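You operate a simulated robot arm through the tools that you are given. There is no shell and no other tool. Be economical: measure what you need, move in short steps, check, and stop when the job is done.

You run a simulated robot arm. Do the job below in one go: nothing can be reset, and whatever is moved stays where it is left.

Task
Put the mask carton that expires first in the mask box.
Fine: shut and lock the cabinet again. Set down upright: what you pick out.

Only the result counts: the job must be done as asked and must still hold three seconds after the hand-in. Knocking over, shifting, dropping, spilling or breaking anything else fails it.

Robot
A 7-joint arm with a two-finger parallel gripper on a trunk, on a base that drives. Base frame: it is fixed to the floor where the robot stands at the start and does not move with it; the origin is under the middle of the robot, x ahead of it, y to its left, z up. Readings come in cm, degrees, newtons and seconds.
With the tool pointing down near the work surface it reaches from about 30 to 72 cm from the robot's upright axis, wherever it stands. Its first joint turns from -166.0 to 166.0 degrees. Places, roughly: lock handle by the blue tag [40, 0, 120]; lock handle by the yellow tag [10, -90, 120]; mask box [40, 160, 110]; tagged door of the cabinet with the blue tag [40, -20, 100]. Payload 3.43 kg.
The TCP is the grasp point between the finger pads, 3.4 cm short of the fingertips. In the tool frame z runs along the fingers and y along their closing line. Largest opening 12.8 cm; finger width 2.4, thickness 1.2; the body of the gripper, 4.8 by 13 cm, starts 9.6 cm behind the TCP.
Orientation is told as [roll, pitch, yaw] about the base's x, y, z axes, in that order, counted from this pose: with the fingers straight down and closing along the base's y, the tool's x points along the base's -x, its y along +y and its z along -z.

Tools
- The arm moves only by the tool drive_tool. Its argument "increments" is one flat list of numbers, 7 for each row, row after row: the closure in counts, from 0 (fully open) to 255 (shut), then the shift along the tool's x, y, z in cm, then the turn, a rotation vector about the tool's x, y, z in degrees. In form: [fingers, tx, ty, tz, ax, ay, az, fingers, tx, ty, tz, ax, ay, az, ...]. A call has 1 to 8 rows; each row is the pose to reach, as a shift and turn from the pose commanded when the call began, along the tool's axes at that moment. Rows are played at 5 a second. More than 5 cm and 8.6 degrees between two rows, or a gripper value outside its range, and nothing of the call is played. Where a pose cannot be reached the arm comes as near as it can. A force on the tool above 40 N (or 10 N above the force at the start of the call, whichever is more), or a blocked arm, ends the call early, and 0.2 s more pass. Each finger travels about 10.8 cm/s and halts on what it meets, pressing with about 36 N; the grip force reading is that of the motor and also rises with nothing between the fingers. The clock runs only during rows and for 0.2 s after the last one: add rows that repeat a pose to give the fingers time. The reply holds the time, the measured pose of the TCP, the force on the tool along the base axes, the opening and the grip force, in the units named above and with some noise, with the torque about the TCP (base axes, N m) and any sound that the robot's microphone picked up.
- Cameras (640 x 400 px; columns grow to the right, rows downward): "scene" is now at [-2.31, 8.32, 149.38]; the picture's right is [-0.66, -0.75, 0.00], its down [-0.43, 0.38, -0.82] and it looks along [0.61, -0.54, -0.58] (base axes); focal length 266 px, centre (320, 200). "wrist" rides on the gripper at [7.6, -1.1, -16] in the tool frame; the picture's right is [0.15, 0.99, 0.00], its down [-0.88, 0.13, -0.46] and it looks along [-0.45, 0.07, 0.89] (tool axes); focal length 234 px, centre (320, 200). There is no depth. A picture from a camera that has moved, and an enlarged one, comes with that camera's place and axes in the base frame and with its lens.
- camera(camera): a new picture of that camera. No time passes.
- raise_lower(by): slides the trunk up (or, below 0, down) by that many cm; the arm and the scene camera ride with it, the base frame stays. It gives what a move gives, with no picture.
- steer(legs): drives the robot by 1 to 6 legs, each [ahead, left, turn to the left] in cm, cm and degrees, along the robot's own axes; the way and the turn of a leg run together, so that a leg with both is an arc; at most 150 cm and 180 degrees a leg. The arm and the cameras ride along, it lands a little off, and it stops where it bumps. It gives what a move gives.
- aim_head(pan, tilt): turns the head with the scene camera to pan (to the left, within 86 degrees either way) and tilt (down, from -29 to 69), counted from straight ahead of the robot. It gives what a move gives.
- inspect(camera, box): a new picture of the part [left, top, right, bottom] of that camera's present view, enlarged. No time passes.
- job_done(): hands the job in; it is judged then, once.

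Work in short steps. Places have to be worked out from the pictures, the camera data and where the tool is seen: move nearer, look again, correct. Check each grasp and each placing, and mend what went wrong. You have 120 turns and 82 pictures in all, those below and enlarged ones among them. Open the gripper and draw the arm clear of the work before you hand the job in, unless the task says otherwise; then end with one line.

The tools are called after ">>>" as a command line: name --argument value ..., lists and objects as JSON in quotes. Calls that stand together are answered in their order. drive_tool: Moves the arm, as the interface text tells. Its arguments: {"type":"object","properties":{"increments":{"type":"array","items":{"type":"number"}}},"required":["increments"]} The other tools are called the same way: raise_lower (by) slides the trunk up or down; steer (legs) drives the base; aim_head (pan, tilt) turns the head that bears the scene camera; camera (camera) takes a picture; inspect (camera, box) takes an enlarged picture of a part of a camera's view; job_done () hands the job in.

At the start:

```text
time_s: 0.0
position: [42.38, -0.17, 134.04]
ee_rot: [-0.1, 0.0, 0.0]
contact_force: [0.3, 0.3, 0.6]
ft_torque: [0.02, 0.01, -0.02]
finger_gap: 12.79
grip_force: 0.1
trunk travel left (down, up): [-20.0, 12.4]
robot x, y, heading: [0.23, -0.47, -0.1]
head pan, tilt: [-41.5, 35.4]
```

scene: 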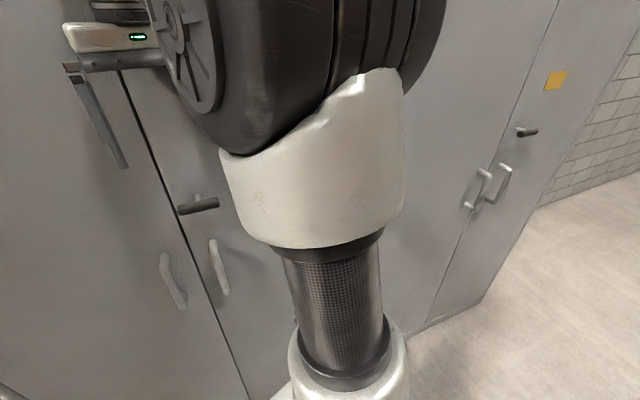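
wrist: 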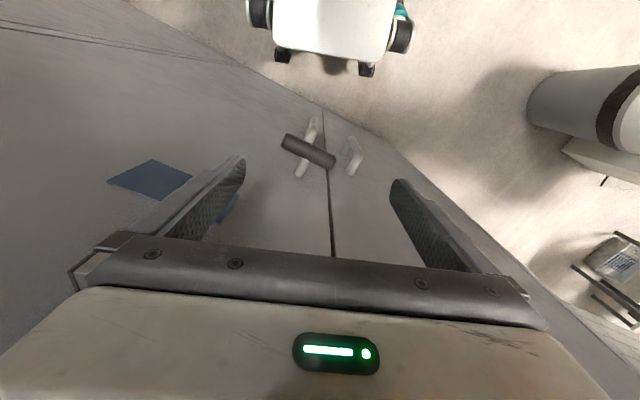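

The scene view is partly blocked by the arm. I'll turn the head to look around at the cabinet and surroundings.

>>> aim_head --pan 10 --tilt 30

>>> camera --camera "scene"

>>> aim_head --pan 80 --tilt 25

>>> camera --camera "scene"

```text
time_s: 1.2
position: [42.37, -0.19, 133.92]
ee_rot: [0.0, 0.0, -0.1]
contact_force: [-0.7, -0.3, -0.5]
ft_torque: [-0.02, 0.03, 0.03]
finger_gap: 12.79
grip_force: 0.1
trunk travel left (down, up): [-20.0, 12.4]
robot x, y, heading: [0.21, -0.43, -0.1]
head pan, tilt: [10.0, 30.0]
```

```text
79 pictures are left
camera scene: at [0.02, 15.7, 150.21], right [0.17, -0.98, 0.0], down [-0.49, -0.09, -0.87], along [0.85, 0.15, -0.5], focal length 266 px, centre (320, 200)
```

scene: 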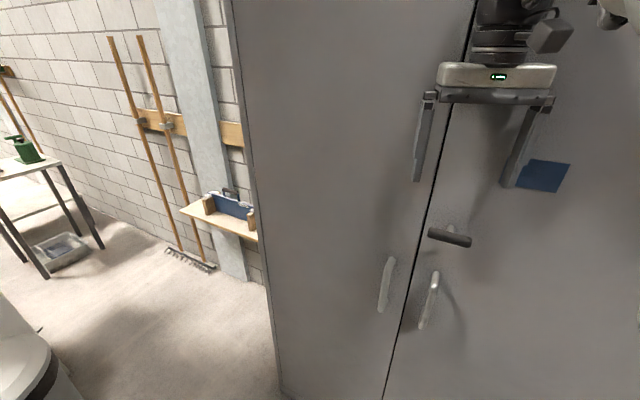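

```text
time_s: 2.6
position: [42.3, -0.21, 134.03]
ee_rot: [0.0, -0.1, 0.0]
contact_force: [0.1, -0.6, 0.4]
ft_torque: [0.04, -0.01, -0.03]
finger_gap: 12.82
grip_force: 0.1
trunk travel left (down, up): [-20.0, 12.4]
robot x, y, heading: [0.16, 0.12, 0.2]
head pan, tilt: [80.0, 25.0]
```

```text
78 pictures are left
camera scene: at [-7.28, 23.21, 151.01], right [0.98, -0.17, 0.0], down [-0.07, -0.42, -0.91], along [0.16, 0.89, -0.42], focal length 266 px, centre (320, 200)
```

scene: 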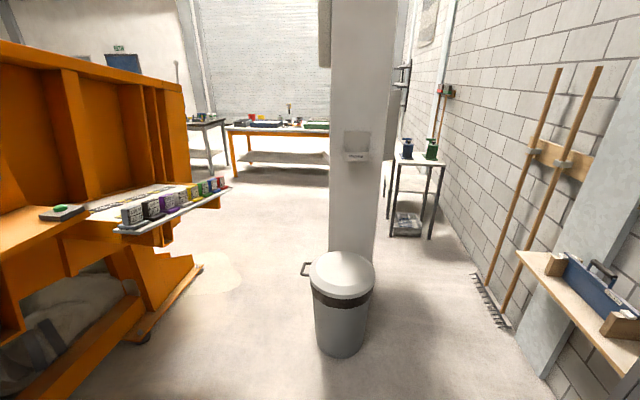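

The pillar holder at (357,147) seems to be the mask box. Zoom in, and also look at the shelf on the right and the carton row on the left.

>>> inspect --camera "scene" --box '[310, 110, 406, 170]'

>>> inspect --camera "scene" --box '[40, 150, 250, 250]'

>>> aim_head --pan -5 --tilt 5

>>> camera --camera "scene"

>>> aim_head --pan -84 --tilt 25

>>> camera --camera "scene"

```text
6.67 times, centred on (358, 140) of scene
camera zoom: at [-7.28, 23.21, 151.01], right [0.98, -0.17, 0.0], down [-0.07, -0.42, -0.91], along [0.16, 0.89, -0.42], focal length 1773 px, centre (67, 600)
```

zoom: 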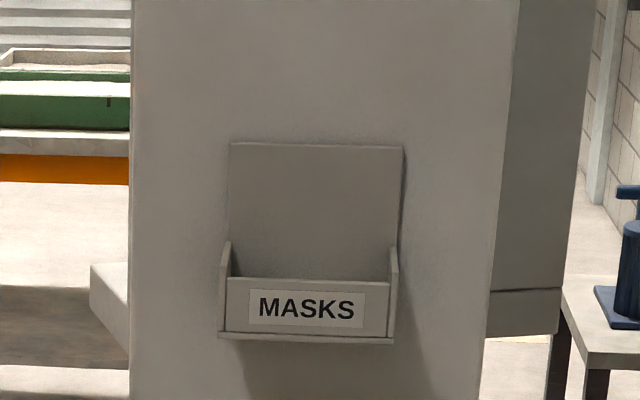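

```text
3.05 times, centred on (145, 200) of scene
camera zoom: at [-7.28, 23.21, 151.01], right [0.98, -0.17, 0.0], down [-0.07, -0.42, -0.91], along [0.16, 0.89, -0.42], focal length 810 px, centre (853, 200)
```

zoom: 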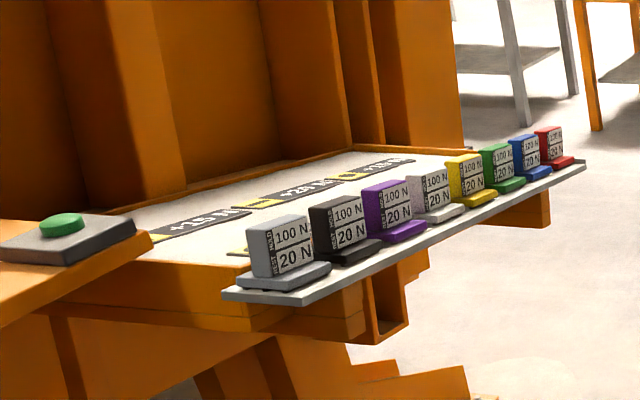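

```text
time_s: 4.2
position: [42.45, -0.15, 133.96]
ee_rot: [0.1, 0.1, 0.0]
contact_force: [-0.3, 0.1, -0.4]
ft_torque: [0.01, 0.04, -0.01]
finger_gap: 12.8
grip_force: 0.0
trunk travel left (down, up): [-20.0, 12.4]
robot x, y, heading: [-0.1, -0.06, 0.3]
head pan, tilt: [-5.0, 5.0]
```

```text
75 pictures are left
camera scene: at [0.26, 13.35, 154.25], right [-0.09, -1.0, 0.0], down [-0.09, 0.01, -1.0], along [0.99, -0.09, -0.09], focal length 266 px, centre (320, 200)
```

scene: 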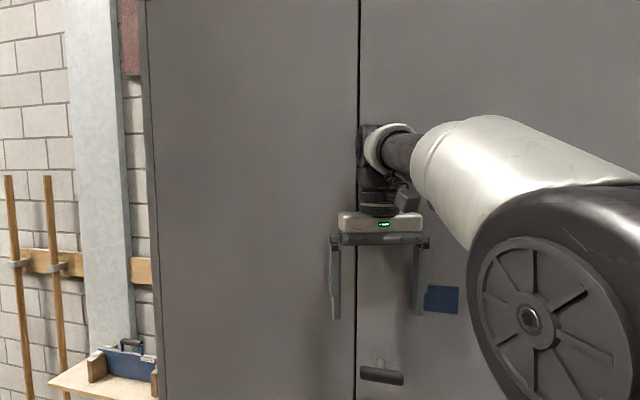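

```text
time_s: 5.7
position: [42.4, -0.2, 133.99]
ee_rot: [0.0, 0.0, 0.0]
contact_force: [0.8, -0.1, -0.3]
ft_torque: [0.0, -0.04, 0.0]
finger_gap: 12.81
grip_force: 0.1
trunk travel left (down, up): [-20.0, 12.4]
robot x, y, heading: [-0.4, -0.01, 0.0]
head pan, tilt: [-84.0, 25.0]
```

```text
74 pictures are left
camera scene: at [-7.92, 4.98, 151.01], right [-0.99, -0.11, 0.0], down [-0.04, 0.42, -0.91], along [0.1, -0.9, -0.42], focal length 266 px, centre (320, 200)
```

scene: 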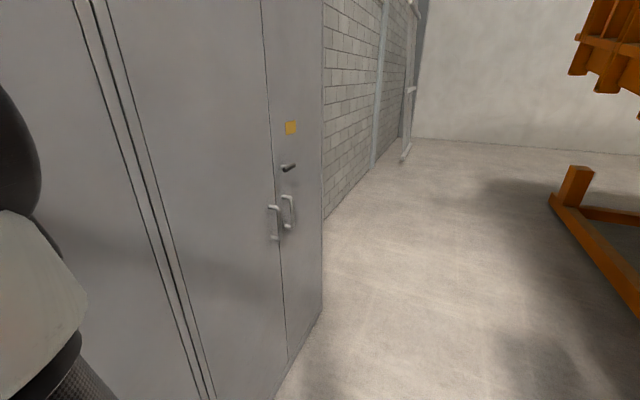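

No labels yet. I'll look at the tags up close: the wrist camera for the blue, the scene for the yellow.

>>> inspect --camera "scene" --box '[250, 110, 330, 250]'

>>> inspect --camera "wrist" --box '[90, 100, 410, 260]'

>>> aim_head --pan 0 --tilt 45

>>> camera --camera "scene"

```text
2.86 times, centred on (290, 180) of scene
camera zoom: at [-7.92, 4.98, 151.01], right [-0.99, -0.11, 0.0], down [-0.04, 0.42, -0.91], along [0.1, -0.9, -0.42], focal length 760 px, centre (406, 257)
```

zoom: 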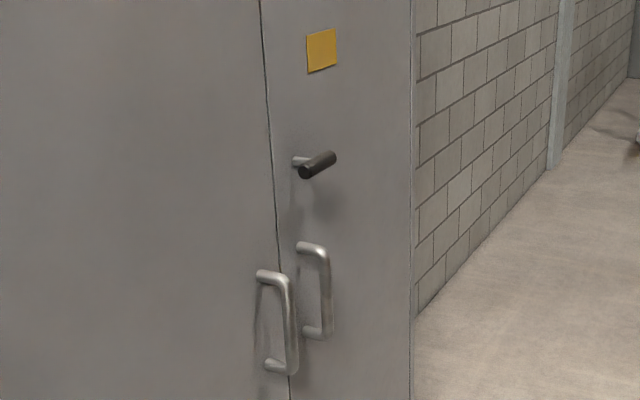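

```text
2.00 times, centred on (250, 180) of wrist
camera zoom: at [34.74, -1.29, 149.92], right [-0.15, 0.99, 0.0], down [0.88, 0.13, 0.46], along [0.45, 0.07, -0.89], focal length 468 px, centre (460, 240)
```

zoom: 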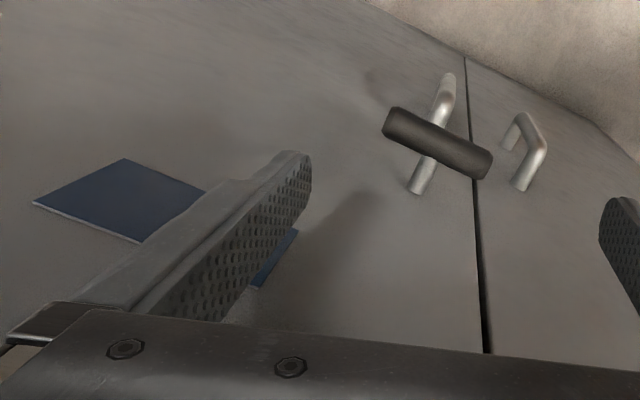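

```text
time_s: 7.3
position: [42.41, -0.22, 134.01]
ee_rot: [0.1, 0.0, 0.0]
contact_force: [0.4, 0.4, -0.9]
ft_torque: [0.03, 0.0, 0.01]
finger_gap: 12.82
grip_force: 0.2
trunk travel left (down, up): [-20.0, 12.4]
robot x, y, heading: [-0.01, -0.03, 0.1]
head pan, tilt: [0.0, 45.0]
```

```text
71 pictures are left
camera scene: at [-0.76, 14.13, 147.96], right [0.0, -1.0, 0.0], down [-0.71, 0.0, -0.71], along [0.71, 0.0, -0.71], focal length 266 px, centre (320, 200)
```

scene: 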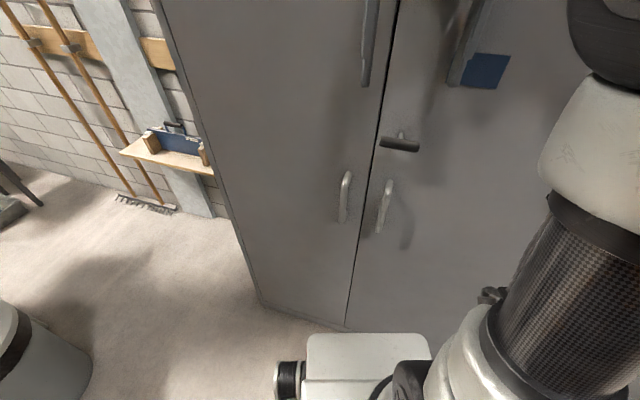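

Lever triangulates to about (43.5, -1.4, 119). Zoom to see where its spindle sits and how far out from the door it is.

>>> inspect --camera "scene" --box '[320, 110, 448, 240]'

```text
3.08 times, centred on (384, 175) of scene
camera zoom: at [-0.76, 14.13, 147.96], right [0.0, -1.0, 0.0], down [-0.71, 0.0, -0.71], along [0.71, 0.0, -0.71], focal length 818 px, centre (123, 277)
```

zoom: 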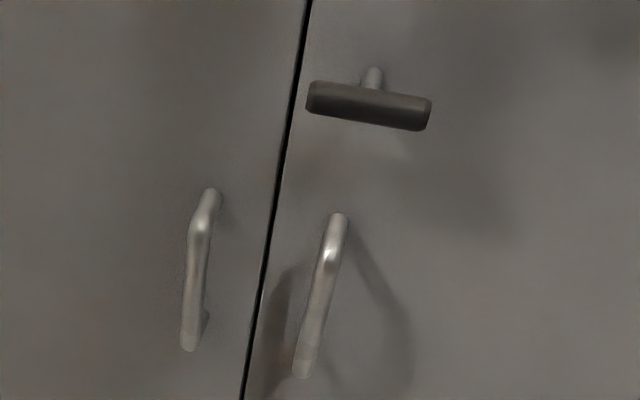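

The cabinet row is yawed about -18.5° (the face runs along (0.32, 0.95)), and the lock is a T-bar about 7.7 cm long. I'll back off, square up to the cabinet and shift left so the door can swing.

>>> steer --legs '[[-25, 0, 0], [0, 0, -18.5], [0, 14, 0]]'

>>> aim_head --pan -5 --tilt 28

>>> camera --camera "scene"

```text
time_s: 11.7
position: [19.79, -1.01, 133.96]
ee_rot: [0.0, 0.0, -18.8]
contact_force: [-0.8, -0.6, 0.1]
ft_torque: [-0.01, -0.03, 0.01]
finger_gap: 12.8
grip_force: 0.1
trunk travel left (down, up): [-20.0, 12.4]
robot x, y, heading: [-20.61, 12.83, -18.9]
head pan, tilt: [0.0, 45.0]
```

```text
time_s: 12.5
position: [19.72, -0.83, 133.93]
ee_rot: [0.0, 0.0, -18.7]
contact_force: [-1.0, -0.9, 0.0]
ft_torque: [0.01, -0.04, 0.03]
finger_gap: 12.79
grip_force: 0.1
trunk travel left (down, up): [-20.0, 12.4]
robot x, y, heading: [-20.19, 12.86, -19.0]
head pan, tilt: [-5.0, 28.0]
```

```text
69 pictures are left
camera scene: at [-15.9, 25.58, 150.53], right [-0.4, -0.92, 0.0], down [-0.43, 0.19, -0.88], along [0.81, -0.36, -0.47], focal length 266 px, centre (320, 200)
```

scene: 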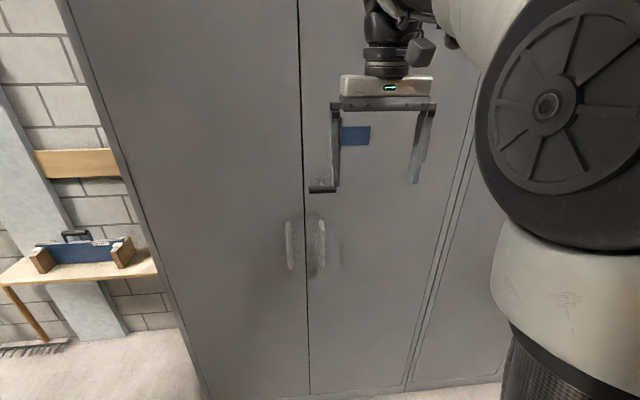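

The bar centre is confirmed near (43.8, -1.5, 119) with the inward normal about (0.947, -0.32, 0). I'll swing the tool toward horizontal, facing the door, while moving forward slightly.

>>> drive_tool --increments '[0, -1, 0.5, 0, 0, -8, 0, 0, -2, 1, 0, 0, -16, 0, 0, -3, 1.5, 0, 0, -24, 0, 0, -4, 2, 0, 0, -32, 0, 0, -5, 2.5, 0, 0, -40, 0, 0, -6, 3, 0, 0, -48, 0, 0, -7, 3.5, 0, 0, -56, 0, 0, -8, 4, 0, 0, -64, 0]'

```text
time_s: 14.3
position: [28.72, 0.04, 133.56]
ee_rot: [0.3, -63.7, -19.3]
contact_force: [-0.4, 1.0, 0.2]
ft_torque: [0.01, -0.01, 0.01]
finger_gap: 12.81
grip_force: 0.0
trunk travel left (down, up): [-20.0, 12.4]
robot x, y, heading: [-20.23, 12.99, -18.9]
head pan, tilt: [-5.0, 28.0]
```

Orientation is tracking. Finish the pitch to horizontal.

>>> drive_tool --increments '[0, 0, 0, 0, 0, -7, 0, 0, 0, 0, 0, 0, -14, 0, 0, 0, 0, 0, 0, -20, 0, 0, 0, 0, 0, 0, -26, 0]'

>>> camera --camera "wrist"

```text
time_s: 15.1
position: [31.85, 8.51, 129.55]
ee_rot: [10.2, -74.5, -17.9]
contact_force: [0.4, 0.3, -0.1]
ft_torque: [-0.03, 0.0, 0.0]
finger_gap: 12.82
grip_force: 0.2
trunk travel left (down, up): [-20.0, 12.4]
robot x, y, heading: [-19.81, 13.51, -19.1]
head pan, tilt: [-5.0, 28.0]
stopped in row 3: the arm was blocked; the commanded pose is now the measured one
```

```text
68 pictures are left
camera wrist: at [14.32, 9.88, 126.32], right [0.1, 0.99, -0.09], down [-0.2, 0.11, 0.97], along [0.98, -0.08, 0.2], focal length 234 px, centre (320, 200)
```

wrist: 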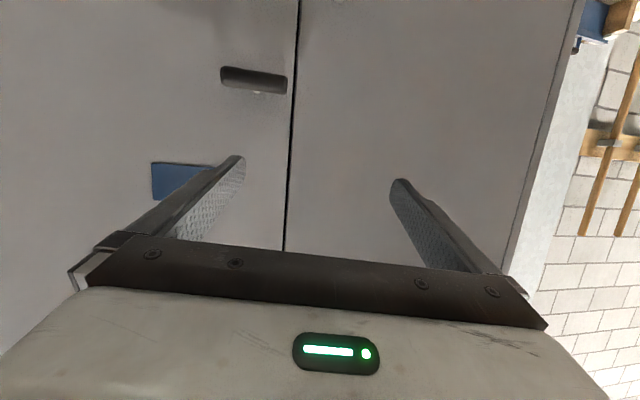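

The arm got blocked near horizontal, perhaps at a folded-wrist limit. Let me see the arm's posture.

>>> camera --camera "scene"

```text
67 pictures are left
camera scene: at [-15.15, 28.31, 150.5], right [-0.1, -0.99, 0.0], down [-0.47, 0.05, -0.88], along [0.88, -0.09, -0.47], focal length 266 px, centre (320, 200)
```

scene: 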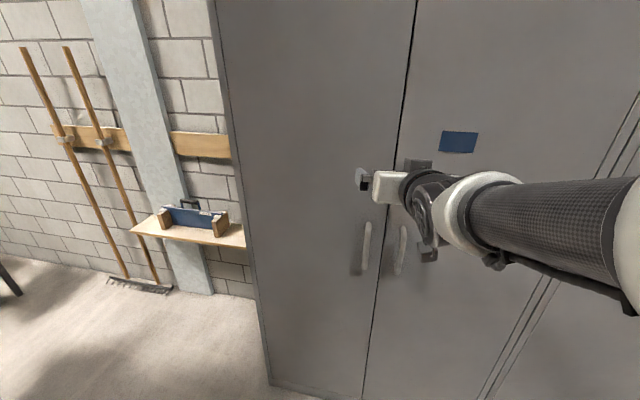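

The forearm is almost in line with the tool (wrist singularity). Lowering the trunk will tilt the forearm upward so the tool can point horizontally with a bent wrist.

>>> raise_lower --by -18

```text
time_s: 17.1
position: [31.69, 8.25, 111.22]
ee_rot: [10.2, -74.3, -18.0]
contact_force: [-0.7, 0.2, -1.6]
ft_torque: [-0.04, 0.02, 0.0]
finger_gap: 12.78
grip_force: 0.1
trunk travel left (down, up): [-2.0, 30.4]
robot x, y, heading: [-20.22, 13.14, -18.8]
head pan, tilt: [-5.0, 28.0]
```

Now lift the TCP about 9 cm with the arm itself.

>>> drive_tool --increments '[0, -2.4, 0.1, -0.65, 0, 0, 0, 0, -4.8, 0.2, -1.3, 0, 0, 0, 0, -7.2, 0.35, -2, 0, 0, 0, 0, -9.6, 0.47, -2.65, 0, 0, 0]'

>>> camera --camera "scene"

```text
time_s: 18.1
position: [31.64, 7.99, 121.92]
ee_rot: [9.5, -74.8, -17.6]
contact_force: [1.1, 0.2, 0.3]
ft_torque: [-0.02, 0.01, 0.02]
finger_gap: 12.79
grip_force: 0.1
trunk travel left (down, up): [-2.0, 30.4]
robot x, y, heading: [-20.27, 12.92, -19.0]
head pan, tilt: [-5.0, 28.0]
```

```text
66 pictures are left
camera scene: at [-15.88, 25.58, 132.53], right [-0.4, -0.92, 0.0], down [-0.43, 0.19, -0.88], along [0.81, -0.36, -0.47], focal length 266 px, centre (320, 200)
```

scene: 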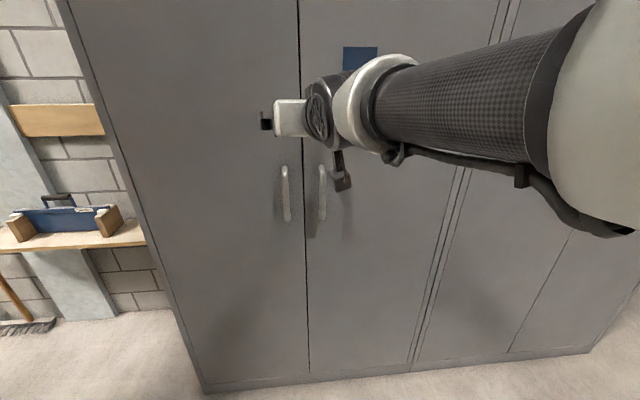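

Posture is better now (forearm rising). Apply the correction to make the tool exactly horizontal and square to the door.

>>> drive_tool --increments '[0, 0, 0, 0, 3.5, -5.2, -0.4, 0, 0, 0, 0, 7, -10.4, -0.9, 0, 0, 0, 0, 10.6, -15.6, -1.3]'

>>> camera --camera "wrist"

```text
time_s: 18.7
position: [34.9, 19.62, 114.23]
ee_rot: [25.1, -73.1, -22.9]
contact_force: [0.6, -0.1, 0.5]
ft_torque: [0.01, -0.01, 0.07]
finger_gap: 12.82
grip_force: 0.1
trunk travel left (down, up): [-2.0, 30.4]
robot x, y, heading: [-20.04, 12.81, -18.9]
head pan, tilt: [-5.0, 28.0]
stopped in row 2: the arm was blocked; the commanded pose is now the measured one
```

```text
65 pictures are left
camera wrist: at [17.48, 18.67, 110.94], right [-0.06, 1.0, -0.02], down [-0.21, 0.01, 0.98], along [0.98, 0.06, 0.2], focal length 234 px, centre (320, 200)
```

wrist: 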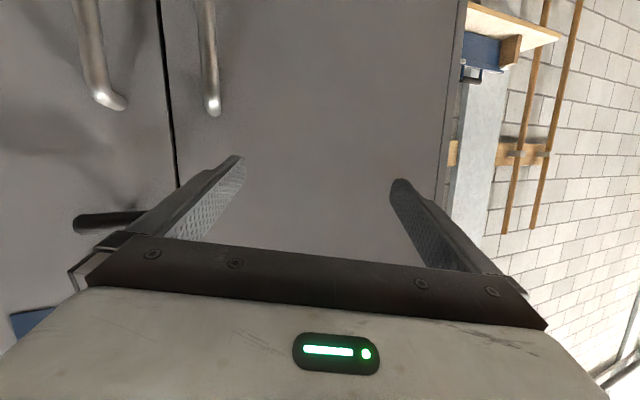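

Blocked again: the wrist can't go fully horizontal here. About 20° below horizontal works and is enough, so I'll return to a clean pitch of -70 in front of the lock.

>>> drive_tool --increments '[0, -2.1, -3, -1.3, 4.2, 0.7, 0, 0, -4.2, -6, -2.6, 8.5, 1.3, -0.2, 0, -6.4, -9, -3.8, 12.7, 2, -0.3, 0, -8.5, -12, -5.1, 17, 2.6, -0.5, 0, -10.6, -15.2, -6.4, 21.2, 3.3, -0.6]'

>>> camera --camera "wrist"

>>> camera --camera "scene"

```text
time_s: 19.9
position: [34.61, 9.84, 120.23]
ee_rot: [3.6, -65.7, -13.3]
contact_force: [0.2, -0.7, 0.3]
ft_torque: [0.03, 0.02, 0.04]
finger_gap: 12.82
grip_force: 0.1
trunk travel left (down, up): [-2.0, 30.4]
robot x, y, heading: [-20.28, 12.83, -18.7]
head pan, tilt: [-5.0, 28.0]
stopped in row 5: the arm was blocked; the commanded pose is now the measured one
```

```text
64 pictures are left
camera wrist: at [16.97, 11.93, 119.82], right [0.11, 0.99, -0.11], down [-0.03, 0.11, 0.99], along [0.99, -0.11, 0.05], focal length 234 px, centre (320, 200)
```

wrist: 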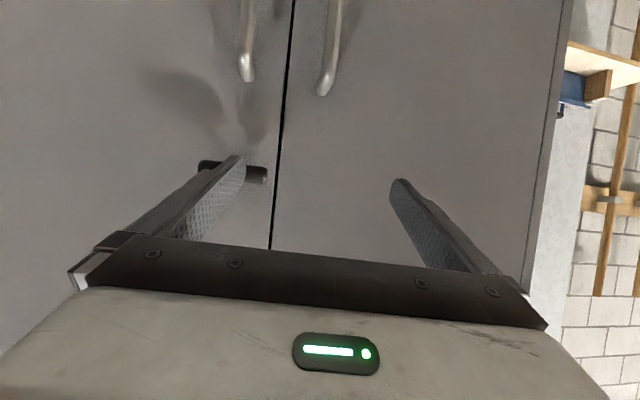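

```text
63 pictures are left
camera scene: at [-15.05, 29.26, 132.69], right [0.0, -1.0, 0.0], down [-0.45, 0.0, -0.89], along [0.89, 0.0, -0.45], focal length 266 px, centre (320, 200)
```

scene: 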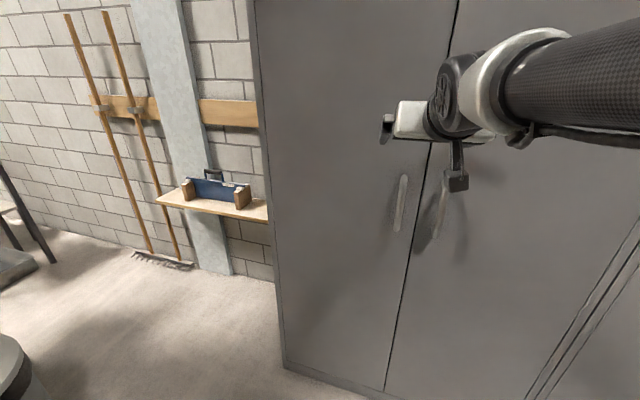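

The elbow-up posture leaves the forearm sloping down, so the wrist runs out of range when the tool is close in. I'll back the base 22 cm so the arm works more extended.

>>> steer --legs '[[-22, 0, 0]]'

```text
time_s: 21.6
position: [13.02, 17.15, 120.22]
ee_rot: [3.6, -65.6, -13.4]
contact_force: [-0.3, 0.2, -0.2]
ft_torque: [0.0, -0.01, 0.0]
finger_gap: 12.8
grip_force: 0.1
trunk travel left (down, up): [-2.0, 30.4]
robot x, y, heading: [-41.99, 20.22, -18.3]
head pan, tilt: [-5.0, 28.0]
```

Now extend the tool toward the lock, stopping about 14 cm short of the bar, while correcting orientation to square.

>>> drive_tool --increments '[0, -1.7, -1.8, 2.8, 1.4, -0.7, 0.3, 0, -3.4, -3.5, 5.6, 2.8, -1.5, 0.6, 0, -5.1, -5.3, 8.5, 4.2, -2.2, 0.9, 0, -6.8, -7, 11.3, 5.7, -3, 1.2, 0, -8.5, -8.8, 14.1, 7.1, -3.7, 1.5, 0, -10.2, -10.6, 17, 8.5, -4.5, 1.8]'

>>> camera --camera "scene"

```text
time_s: 23.0
position: [30.63, 3.03, 121.84]
ee_rot: [-0.4, -70.0, -18.3]
contact_force: [0.1, 1.0, 0.6]
ft_torque: [0.01, -0.01, -0.03]
finger_gap: 12.8
grip_force: 0.1
trunk travel left (down, up): [-2.0, 30.4]
robot x, y, heading: [-41.87, 20.17, -18.8]
head pan, tilt: [-5.0, 28.0]
```

```text
62 pictures are left
camera scene: at [-37.41, 32.88, 132.53], right [-0.4, -0.92, 0.0], down [-0.43, 0.19, -0.88], along [0.81, -0.35, -0.47], focal length 266 px, centre (320, 200)
```

scene: 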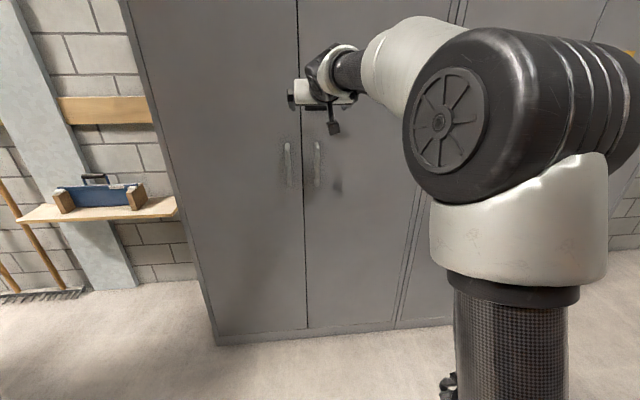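

Reached exactly. Test pitching further to horizontal.

>>> drive_tool --increments '[0, 0, 0, 0, 0, -4, 0, 0, 0, 0, 0, 0, -8, 0, 0, 0, 0, 0, 0, -12, 0, 0, 0, 0, 0, 0, -16, 0]'

```text
time_s: 24.0
position: [31.15, 3.17, 120.26]
ee_rot: [3.0, -80.6, -20.9]
contact_force: [0.3, 0.4, -0.2]
ft_torque: [0.01, 0.01, 0.04]
finger_gap: 12.81
grip_force: 0.1
out of reach, approached as far as the arm can: row 3, 4
trunk travel left (down, up): [-2.0, 30.4]
robot x, y, heading: [-41.75, 20.34, -18.5]
head pan, tilt: [-5.0, 28.0]
```

Pitch -81 is reachable. I'll ease back slightly, then roll the gripper -90° about its own axis so the fingers straddle the horizontal bar.

>>> drive_tool --increments '[0, 0, 0, 0, 0, 6, 0]'

>>> drive_tool --increments '[0, 0, 0, 0, 0, 0, -8, 0, 0, 0, 0, 0, 0, -16, 0, 0, 0, 0, 0, 0, -24, 0, 0, 0, 0, 0, 0, -32, 0, 0, 0, 0, 0, 0, -40, 0, 0, 0, 0, 0, 0, -48, 0, 0, 0, 0, 0, 0, -56, 0, 0, 0, 0, 0, 0, -64]'

>>> drive_tool --increments '[0, 0, 0, 0, 0, 0, -8, 0, 0, 0, 0, 0, 0, -16, 0, 0, 0, 0, 0, 0, -26]'

>>> camera --camera "wrist"

```text
time_s: 24.4
position: [30.64, 3.1, 122.19]
ee_rot: [-0.5, -80.0, -18.4]
contact_force: [-0.1, -0.2, -0.6]
ft_torque: [-0.02, 0.01, -0.08]
finger_gap: 12.82
grip_force: 0.1
trunk travel left (down, up): [-2.0, 30.4]
robot x, y, heading: [-41.89, 20.18, -18.5]
head pan, tilt: [-5.0, 28.0]
```

```text
time_s: 26.2
position: [30.6, 3.09, 122.12]
ee_rot: [-78.9, -25.4, 66.4]
contact_force: [0.5, 0.1, -0.3]
ft_torque: [-0.03, -0.01, 0.01]
finger_gap: 12.79
grip_force: 0.0
trunk travel left (down, up): [-2.0, 30.4]
robot x, y, heading: [-41.74, 20.06, -18.7]
head pan, tilt: [-5.0, 28.0]
```

```text
refused: row 3 steps farther than a row can; nothing moved
```

```text
61 pictures are left
camera wrist: at [12.91, 1.44, 122.57], right [-0.06, 0.34, -0.94], down [-0.11, 0.93, 0.34], along [0.99, 0.12, -0.02], focal length 234 px, centre (320, 200)
```

wrist: 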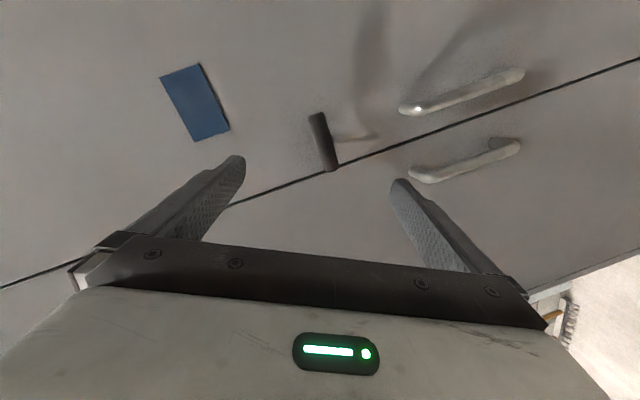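

Bar confirmed at (43.8, -1.7, 119). Finish the roll.

>>> drive_tool --increments '[0, 0, 0, 0, 0, 0, -6.5, 0, 0, 0, 0, 0, 0, -13, 0, 0, 0, 0, 0, 0, -19.5, 0, 0, 0, 0, 0, 0, -26]'

>>> camera --camera "wrist"

```text
time_s: 27.2
position: [30.62, 3.21, 122.22]
ee_rot: [-79.9, 0.3, 71.3]
contact_force: [-0.5, 0.6, 0.3]
ft_torque: [0.01, 0.05, -0.03]
finger_gap: 12.81
grip_force: 0.0
trunk travel left (down, up): [-2.0, 30.4]
robot x, y, heading: [-42.26, 20.42, -18.5]
head pan, tilt: [-5.0, 28.0]
```

```text
60 pictures are left
camera wrist: at [13.4, 0.99, 126.05], right [-0.21, -0.09, -0.97], down [-0.17, 0.98, -0.05], along [0.96, 0.15, -0.22], focal length 234 px, centre (320, 200)
```

wrist: 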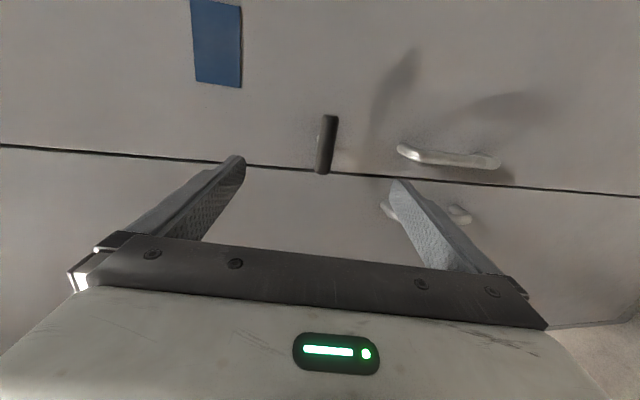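

Bar in tool frame is at (0.4, 0.7, 14.4). Advance 12.5 cm.

>>> drive_tool --increments '[0, 0.1, 0.2, 3.5, 0, 0, 0, 0, 0.2, 0.4, 7, 0, 0, 0, 0, 0.3, 0.6, 10, 0, 0, 0, 0, 0.4, 0.7, 12.5, 0, 0, 0]'

>>> camera --camera "wrist"

```text
time_s: 28.2
position: [41.91, -1.25, 119.24]
ee_rot: [-80.0, 0.0, 71.3]
contact_force: [0.1, -0.1, 0.5]
ft_torque: [0.02, -0.02, 0.0]
finger_gap: 12.78
grip_force: 0.1
trunk travel left (down, up): [-2.0, 30.4]
robot x, y, heading: [-41.79, 20.0, -18.6]
head pan, tilt: [-5.0, 28.0]
```

```text
59 pictures are left
camera wrist: at [24.78, -3.34, 123.18], right [-0.21, -0.08, -0.97], down [-0.16, 0.99, -0.05], along [0.96, 0.15, -0.22], focal length 234 px, centre (320, 200)
```

wrist: 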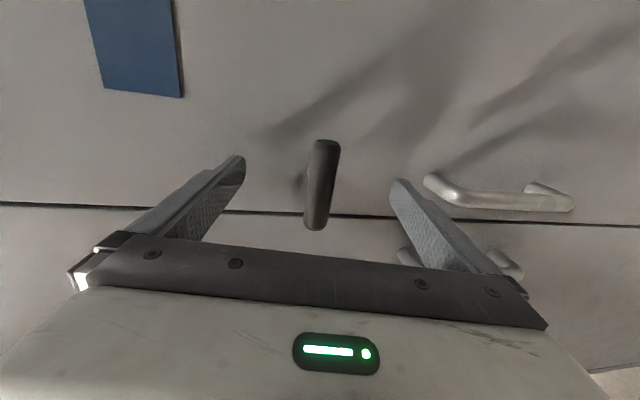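

Bar is centred between fingers. Close the grip.

>>> drive_tool --increments '[80, 0, 0, 0.5, 0, 0, 0, 160, 0, 0, 0.5, 0, 0, 0, 255, 0, 0, 0.5, 0, 0, 0, 255, 0, 0, 0.5, 0, 0, 0, 255, 0, 0, 0.5, 0, 0, 0]'

>>> camera --camera "wrist"

```text
time_s: 29.4
position: [42.43, -1.41, 119.27]
ee_rot: [-80.0, 0.1, 71.3]
contact_force: [-2.6, 0.6, -3.4]
ft_torque: [-0.09, -0.24, -0.23]
finger_gap: 2.14
grip_force: 45.0
trunk travel left (down, up): [-2.0, 30.4]
robot x, y, heading: [-42.13, 20.15, -18.6]
head pan, tilt: [-5.0, 28.0]
```

```text
58 pictures are left
camera wrist: at [25.24, -3.51, 123.05], right [-0.21, -0.08, -0.97], down [-0.16, 0.99, -0.05], along [0.96, 0.15, -0.22], focal length 234 px, centre (320, 200)
```

wrist: 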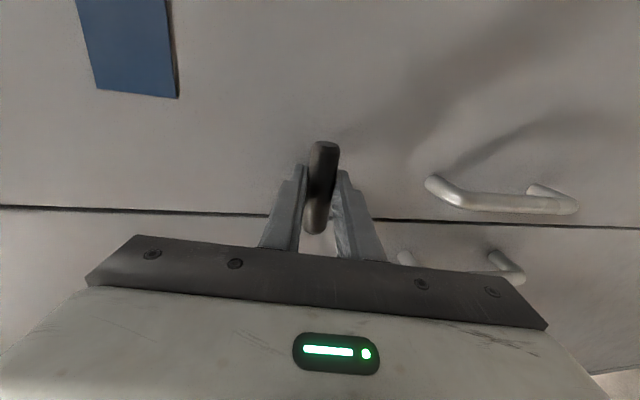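

Firm grip (2.1 cm). Try turning clockwise (+) about the door normal, in gentle steps.

>>> drive_tool --increments '[255, 0, 0, 0, 0, -1.05, 5.9, 255, 0, 0, 0, 0, -2.1, 11.8, 255, 0, 0, 0, 0, -3.15, 17.7]'

```text
time_s: 30.2
position: [42.44, -1.4, 119.08]
ee_rot: [-80.0, -18.0, 71.2]
contact_force: [-8.2, 0.7, -5.4]
ft_torque: [0.04, 0.21, -0.63]
finger_gap: 2.17
grip_force: 44.8
trunk travel left (down, up): [-2.0, 30.4]
robot x, y, heading: [-41.62, 20.13, -18.6]
head pan, tilt: [-5.0, 28.0]
```

Little resistance; continue clockwise.

>>> drive_tool --increments '[255, 0, 0, 0, 0, -1.4, 7.9, 255, 0, 0, 0, 0, -2.8, 15.8, 255, 0, 0, 0, 0, -4.2, 23.6, 255, 0, 0, 0, 0, -5.6, 31.5]'

>>> inspect --camera "wrist" --box '[200, 80, 440, 260]'

```text
time_s: 31.2
position: [42.42, -1.53, 119.04]
ee_rot: [-79.6, -50.0, 71.1]
contact_force: [-15.7, -1.1, -13.8]
ft_torque: [0.12, 0.6, -0.39]
finger_gap: 2.15
grip_force: 44.7
trunk travel left (down, up): [-2.0, 30.4]
robot x, y, heading: [-41.67, 20.36, -18.6]
head pan, tilt: [-5.0, 28.0]
```

```text
2.22 times, centred on (320, 170) of wrist
camera zoom: at [25.12, -3.84, 115.67], right [0.04, 0.67, -0.74], down [-0.25, 0.72, 0.64], along [0.97, 0.16, 0.2], focal length 520 px, centre (320, 267)
```

zoom: 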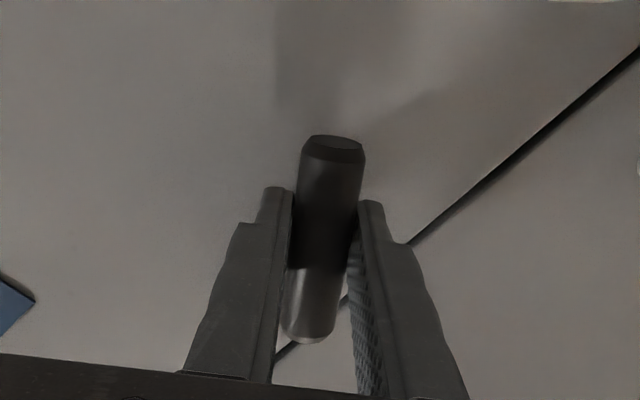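

The bar follows the fingers. Continue toward 90° with a slight backing off.

>>> drive_tool --increments '[255, 0, 0, -0.2, 0, -1.4, 7.9, 255, 0, 0, -0.3, 0, -2.8, 15.8, 255, 0, 0, -0.4, 0, -4.2, 23.6, 255, 0, 0, -0.4, 0, -5.6, 31.5, 255, 0, 0, -0.4, 0, -6.9, 39.4]'

>>> inspect --camera "wrist" --box '[200, 80, 440, 260]'

```text
time_s: 32.4
position: [42.31, -1.34, 118.88]
ee_rot: [13.6, -89.6, -22.1]
contact_force: [-0.1, -5.4, -18.6]
ft_torque: [0.18, 0.95, -0.06]
finger_gap: 2.18
grip_force: 45.4
trunk travel left (down, up): [-2.0, 30.4]
robot x, y, heading: [-41.92, 20.3, -18.7]
head pan, tilt: [-5.0, 28.0]
```

```text
2.22 times, centred on (320, 170) of wrist
camera zoom: at [26.24, 0.01, 111.32], right [0.15, 0.98, -0.14], down [-0.42, 0.19, 0.88], along [0.89, -0.07, 0.44], focal length 520 px, centre (320, 267)
```

zoom: 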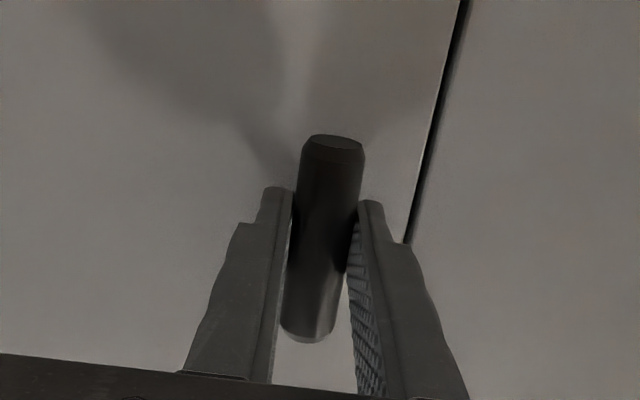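

Bar is now vertical. Try pulling gently back 2 cm to see whether the door opens.

>>> drive_tool --increments '[255, 0, 0, -0.7, 0, 0, 0, 255, 0, 0, -1.4, 0, 0, 0, 255, 0, 0, -2.1, 0, 0, 0]'

>>> inspect --camera "wrist" --box '[100, 0, 560, 260]'

```text
time_s: 33.2
position: [40.18, -1.05, 118.87]
ee_rot: [2.6, -89.6, -11.2]
contact_force: [-1.0, -4.8, -20.7]
ft_torque: [0.07, 0.26, -0.21]
finger_gap: 2.16
grip_force: 44.6
trunk travel left (down, up): [-2.0, 30.4]
robot x, y, heading: [-41.53, 20.04, -18.8]
head pan, tilt: [-5.0, 28.0]
```

```text
1.39 times, centred on (330, 130) of wrist
camera zoom: at [24.11, 0.36, 111.37], right [0.15, 0.98, -0.15], down [-0.42, 0.2, 0.88], along [0.89, -0.07, 0.44], focal length 326 px, centre (306, 297)
```

zoom: 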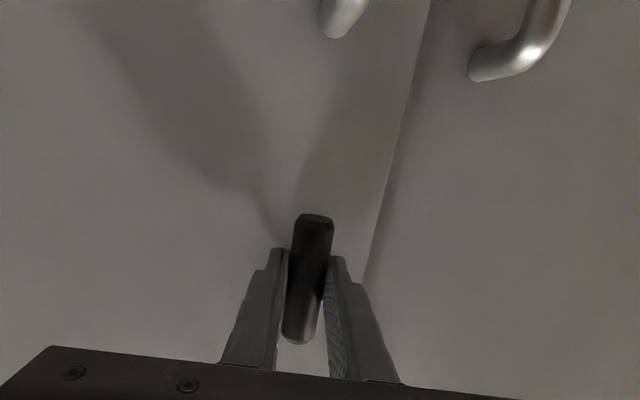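

The door is following. Now pull along an arc about the right-hand hinge (near (36, -42)), rotating the tool partly with the door.

>>> drive_tool --increments '[255, 0, -0.41, -3.58, 0, 0, 0, 255, 0, -1.23, -7.8, -4, 0, 0, 255, 0, -2.47, -11.97, -10, 0, 0, 255, 0, -4.13, -15.87, -16, 0, 0]'

>>> camera --camera "scene"

```text
time_s: 34.2
position: [23.5, -2.54, 118.99]
ee_rot: [-14.5, -89.5, 21.8]
contact_force: [-1.0, 3.7, -24.5]
ft_torque: [-0.06, 0.48, -0.16]
finger_gap: 2.15
grip_force: 44.4
trunk travel left (down, up): [-2.0, 30.4]
robot x, y, heading: [-41.73, 20.32, -18.6]
head pan, tilt: [-5.0, 28.0]
```

```text
54 pictures are left
camera scene: at [-37.2, 32.85, 132.52], right [-0.4, -0.92, 0.0], down [-0.43, 0.19, -0.88], along [0.81, -0.35, -0.47], focal length 266 px, centre (320, 200)
```

scene: 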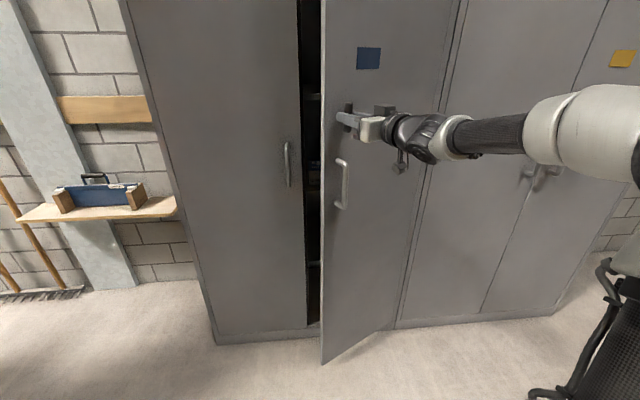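

Door at about 26° and the interior is starting to show. Continue the arc to about 50°.

>>> drive_tool --increments '[255, -0.1, -1.21, -3.88, -6, 0, 0, 255, -0.2, -2.62, -7.89, -12, 0, 0, 255, -0.2, -4.43, -11.85, -18, 0, 0, 255, -0.2, -6.67, -15.5, -24, 0, 0]'

>>> camera --camera "scene"

```text
time_s: 34.8
position: [17.87, -4.76, 119.29]
ee_rot: [-6.5, -89.6, 23.7]
contact_force: [-0.8, 3.3, -5.9]
ft_torque: [0.04, -0.07, -0.32]
finger_gap: 2.15
grip_force: 44.8
trunk travel left (down, up): [-2.0, 30.4]
robot x, y, heading: [-41.87, 20.53, -18.5]
head pan, tilt: [-5.0, 28.0]
stopped in row 2: the force on the tool passed its limit at 41 N (the readings are from after the stop); the commanded pose is now the measured one
```

```text
53 pictures are left
camera scene: at [-37.34, 32.91, 132.58], right [-0.4, -0.92, 0.0], down [-0.43, 0.19, -0.88], along [0.81, -0.35, -0.47], focal length 266 px, centre (320, 200)
```

scene: 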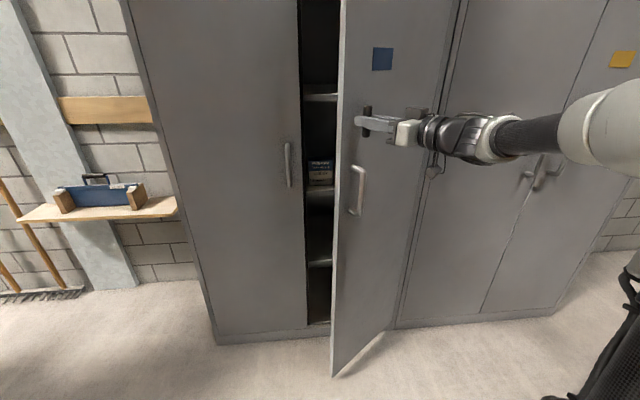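

The force spike relieved itself and the door still follows. Continue the arc.

>>> drive_tool --increments '[255, 0, -1.01, -3.66, -4, 0, 0, 255, 0, -2.31, -7.73, -9, 0, 0, 255, 0, -3.92, -11.68, -14, 0, 0, 255, 0, -5.99, -15.46, -19, 0, 0]'

>>> camera --camera "scene"

```text
time_s: 35.8
position: [4.54, -15.05, 119.32]
ee_rot: [23.0, -89.2, 13.4]
contact_force: [-18.6, 15.7, -25.6]
ft_torque: [-0.05, -0.21, 0.15]
finger_gap: 2.21
grip_force: 44.8
trunk travel left (down, up): [-2.0, 30.4]
robot x, y, heading: [-41.77, 20.1, -18.4]
head pan, tilt: [-5.0, 28.0]
```

```text
52 pictures are left
camera scene: at [-37.49, 32.95, 132.51], right [-0.4, -0.92, 0.0], down [-0.43, 0.19, -0.88], along [0.81, -0.35, -0.47], focal length 266 px, centre (320, 200)
```

scene: 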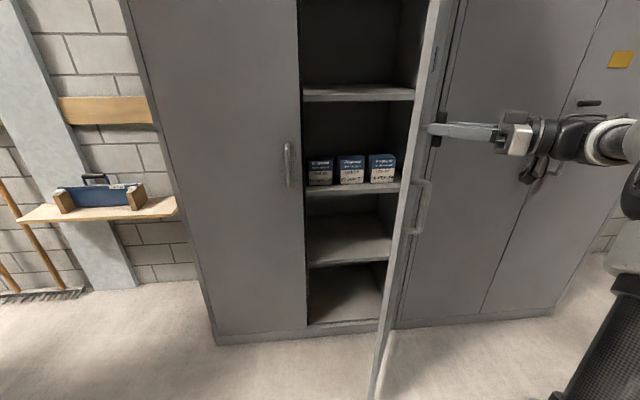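

Three cartons are visible on the shelf. Read their dates.

>>> inspect --camera "scene" --box '[300, 146, 404, 196]'

```text
6.15 times, centred on (352, 171) of scene
camera zoom: at [-37.49, 32.95, 132.51], right [-0.4, -0.92, 0.0], down [-0.43, 0.19, -0.88], along [0.81, -0.35, -0.47], focal length 1636 px, centre (123, 378)
```

zoom: 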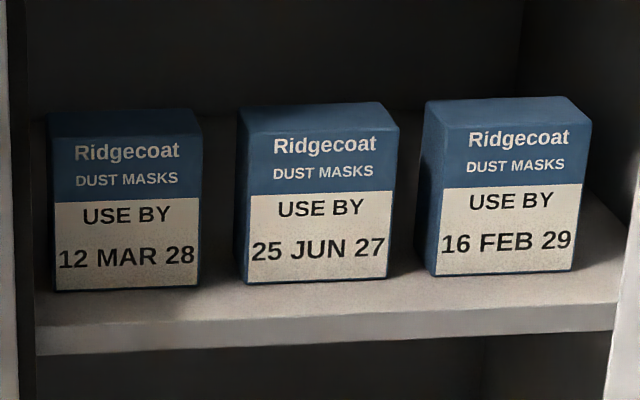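

The middle carton, 25 JUN 27, is earliest of the visible ones. I'll open the door wider first, with a small outward and downward relief of the strain.

>>> drive_tool --increments '[255, 0.3, -0.51, -4.11, -4, 0, 0, 255, 0.4, -2.14, -8.3, -9, 0, 0, 255, 0.4, -4.24, -12.2, -14, 0, 0, 255, 0.4, -6.65, -15.84, -19, 0, 0]'

>>> camera --camera "scene"

```text
time_s: 36.8
position: [-1.17, -24.16, 118.23]
ee_rot: [29.7, -89.4, 21.0]
contact_force: [8.4, -4.1, 2.3]
ft_torque: [0.39, -0.37, 0.01]
finger_gap: 2.16
grip_force: 45.3
out of reach, approached as far as the arm can: row 3, 4
trunk travel left (down, up): [-2.0, 30.4]
robot x, y, heading: [-42.09, 20.23, -18.4]
head pan, tilt: [-5.0, 28.0]
stopped in row 4: the force on the tool passed its limit at 80 N (the readings are from after the stop); the commanded pose is now the measured one
```

```text
50 pictures are left
camera scene: at [-37.29, 32.82, 132.51], right [-0.4, -0.92, 0.0], down [-0.43, 0.19, -0.88], along [0.81, -0.35, -0.47], focal length 266 px, centre (320, 200)
```

scene: 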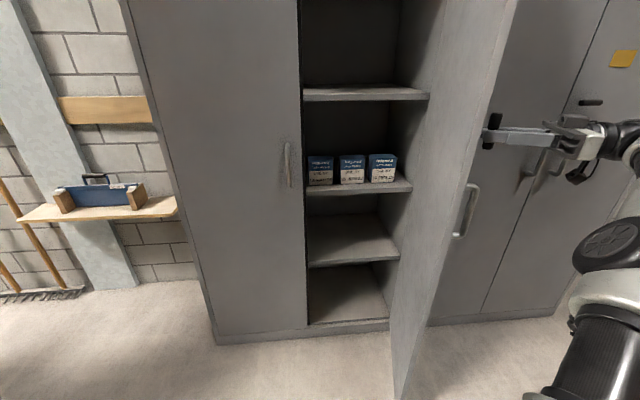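

Door is at ~72°, wide enough. Release the bar and withdraw straight back.

>>> drive_tool --increments '[150, 0, 0, 0, 0, 0, 0, 150, 0, 0, 0, 0, 0, 0, 150, 0, 0, -2, 0, 0, 0, 150, 0, 0, -6, 0, 0, 0, 150, 0, 0, -10, 0, 0, 0]'

>>> steer --legs '[[-25, 0, 0]]'

>>> camera --camera "scene"

```text
time_s: 38.0
position: [-5.67, -26.31, 116.65]
ee_rot: [28.8, -89.4, 21.9]
contact_force: [0.5, 0.2, 0.0]
ft_torque: [0.07, -0.01, 0.05]
finger_gap: 5.27
grip_force: 0.0
out of reach, approached as far as the arm can: row 3, 4, 5
trunk travel left (down, up): [-2.0, 30.4]
robot x, y, heading: [-41.93, 20.14, -18.4]
head pan, tilt: [-5.0, 28.0]
```

```text
time_s: 39.8
position: [-29.44, -18.4, 116.65]
ee_rot: [29.2, -89.5, 21.4]
contact_force: [-0.1, -0.5, 0.3]
ft_torque: [-0.02, 0.0, 0.02]
finger_gap: 5.24
grip_force: 0.1
trunk travel left (down, up): [-2.0, 30.4]
robot x, y, heading: [-65.68, 28.21, -18.4]
head pan, tilt: [-5.0, 28.0]
```

```text
49 pictures are left
camera scene: at [-60.97, 40.76, 132.53], right [-0.4, -0.92, 0.0], down [-0.43, 0.19, -0.88], along [0.81, -0.35, -0.47], focal length 266 px, centre (320, 200)
```

scene: 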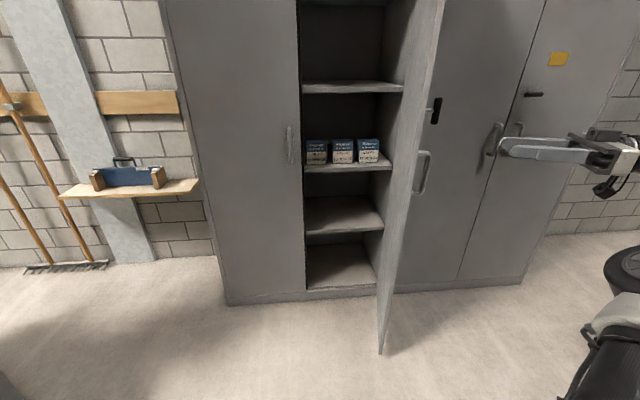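

Room is clear now. Swing the tool back round to face the cabinet, pitching down about 25°, and move it in front of the opening.

>>> drive_tool --increments '[100, 0.6, 0, 3.3, 7.8, 2.5, 1.7, 60, 1.2, -0.1, 6.6, 15.7, 5.1, 3.5, 0, 1.8, -0.2, 10, 23.5, 7.7, 5.2, 0, 2.3, -0.3, 13.3, 31.4, 10.3, 7, 0, 2.9, -0.3, 16.7, 39.2, 12.8, 8.7, 0, 3.5, -0.4, 20, 47.1, 15.4, 10.4, 0, 4.1, -0.5, 23.4, 54.9, 18, 12.1, 0, 4.7, -0.6, 26.7, 62.2, 20.4, 13.8]'

>>> camera --camera "wrist"

>>> camera --camera "scene"

```text
time_s: 41.6
position: [-12.01, 1.96, 111.63]
ee_rot: [1.7, -66.0, -14.3]
contact_force: [-0.4, -0.3, 0.3]
ft_torque: [0.02, -0.01, 0.02]
finger_gap: 12.81
grip_force: 0.0
trunk travel left (down, up): [-2.0, 30.4]
robot x, y, heading: [-65.57, 28.05, -18.4]
head pan, tilt: [-5.0, 28.0]
```

```text
48 pictures are left
camera wrist: at [-29.46, 4.82, 111.06], right [0.16, 0.98, -0.12], down [-0.03, 0.13, 0.99], along [0.99, -0.16, 0.05], focal length 234 px, centre (320, 200)
```

wrist: 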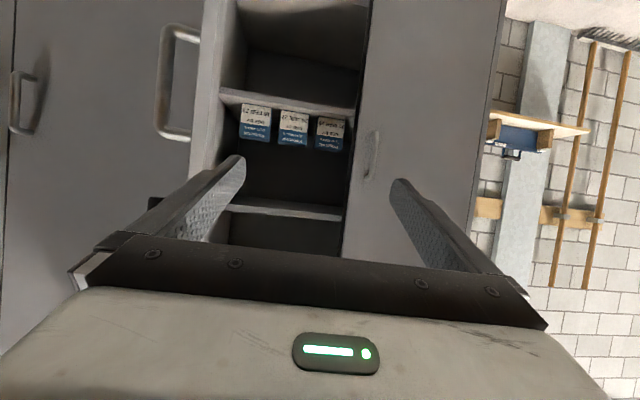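

```text
47 pictures are left
camera scene: at [-61.0, 40.73, 132.54], right [-0.4, -0.92, 0.0], down [-0.43, 0.19, -0.88], along [0.81, -0.35, -0.47], focal length 266 px, centre (320, 200)
```

scene: 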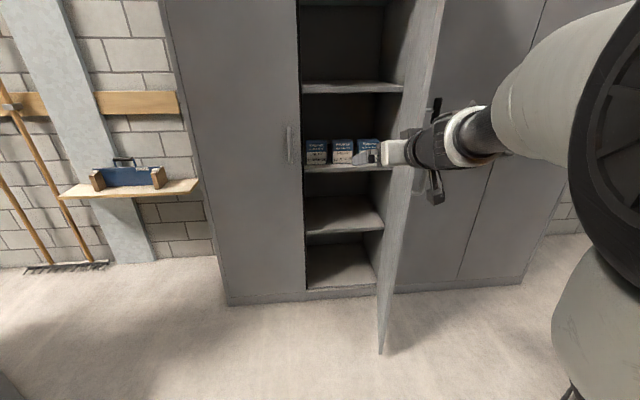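

Two-view triangulation puts the middle carton's front face centre near (57, -23, 89.5), about 10 cm wide with ~3.5 cm gaps. Drive left and forward, keeping the base clear of the open door.

>>> steer --legs '[[0, 19.5, 0], [44, 0, 0]]'

>>> camera --camera "scene"

```text
time_s: 46.4
position: [36.86, 7.48, 111.55]
ee_rot: [1.6, -66.2, -13.4]
contact_force: [0.2, 0.8, 0.3]
ft_torque: [0.04, 0.01, -0.02]
finger_gap: 12.8
grip_force: 0.1
trunk travel left (down, up): [-2.0, 30.4]
robot x, y, heading: [-17.1, 32.88, -18.1]
head pan, tilt: [-5.0, 28.0]
```

```text
46 pictures are left
camera scene: at [-12.83, 45.7, 132.53], right [-0.39, -0.92, 0.0], down [-0.43, 0.18, -0.88], along [0.81, -0.34, -0.47], focal length 266 px, centre (320, 200)
```

scene: 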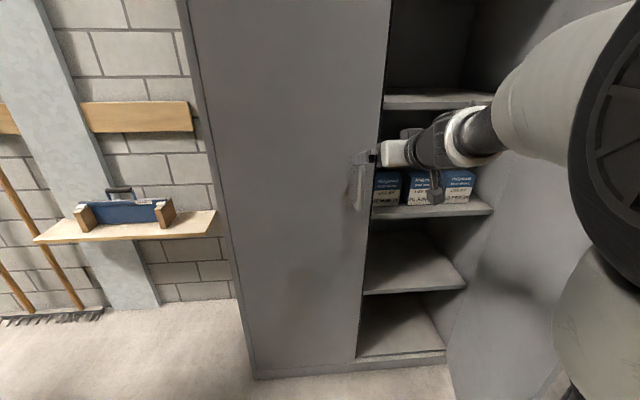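

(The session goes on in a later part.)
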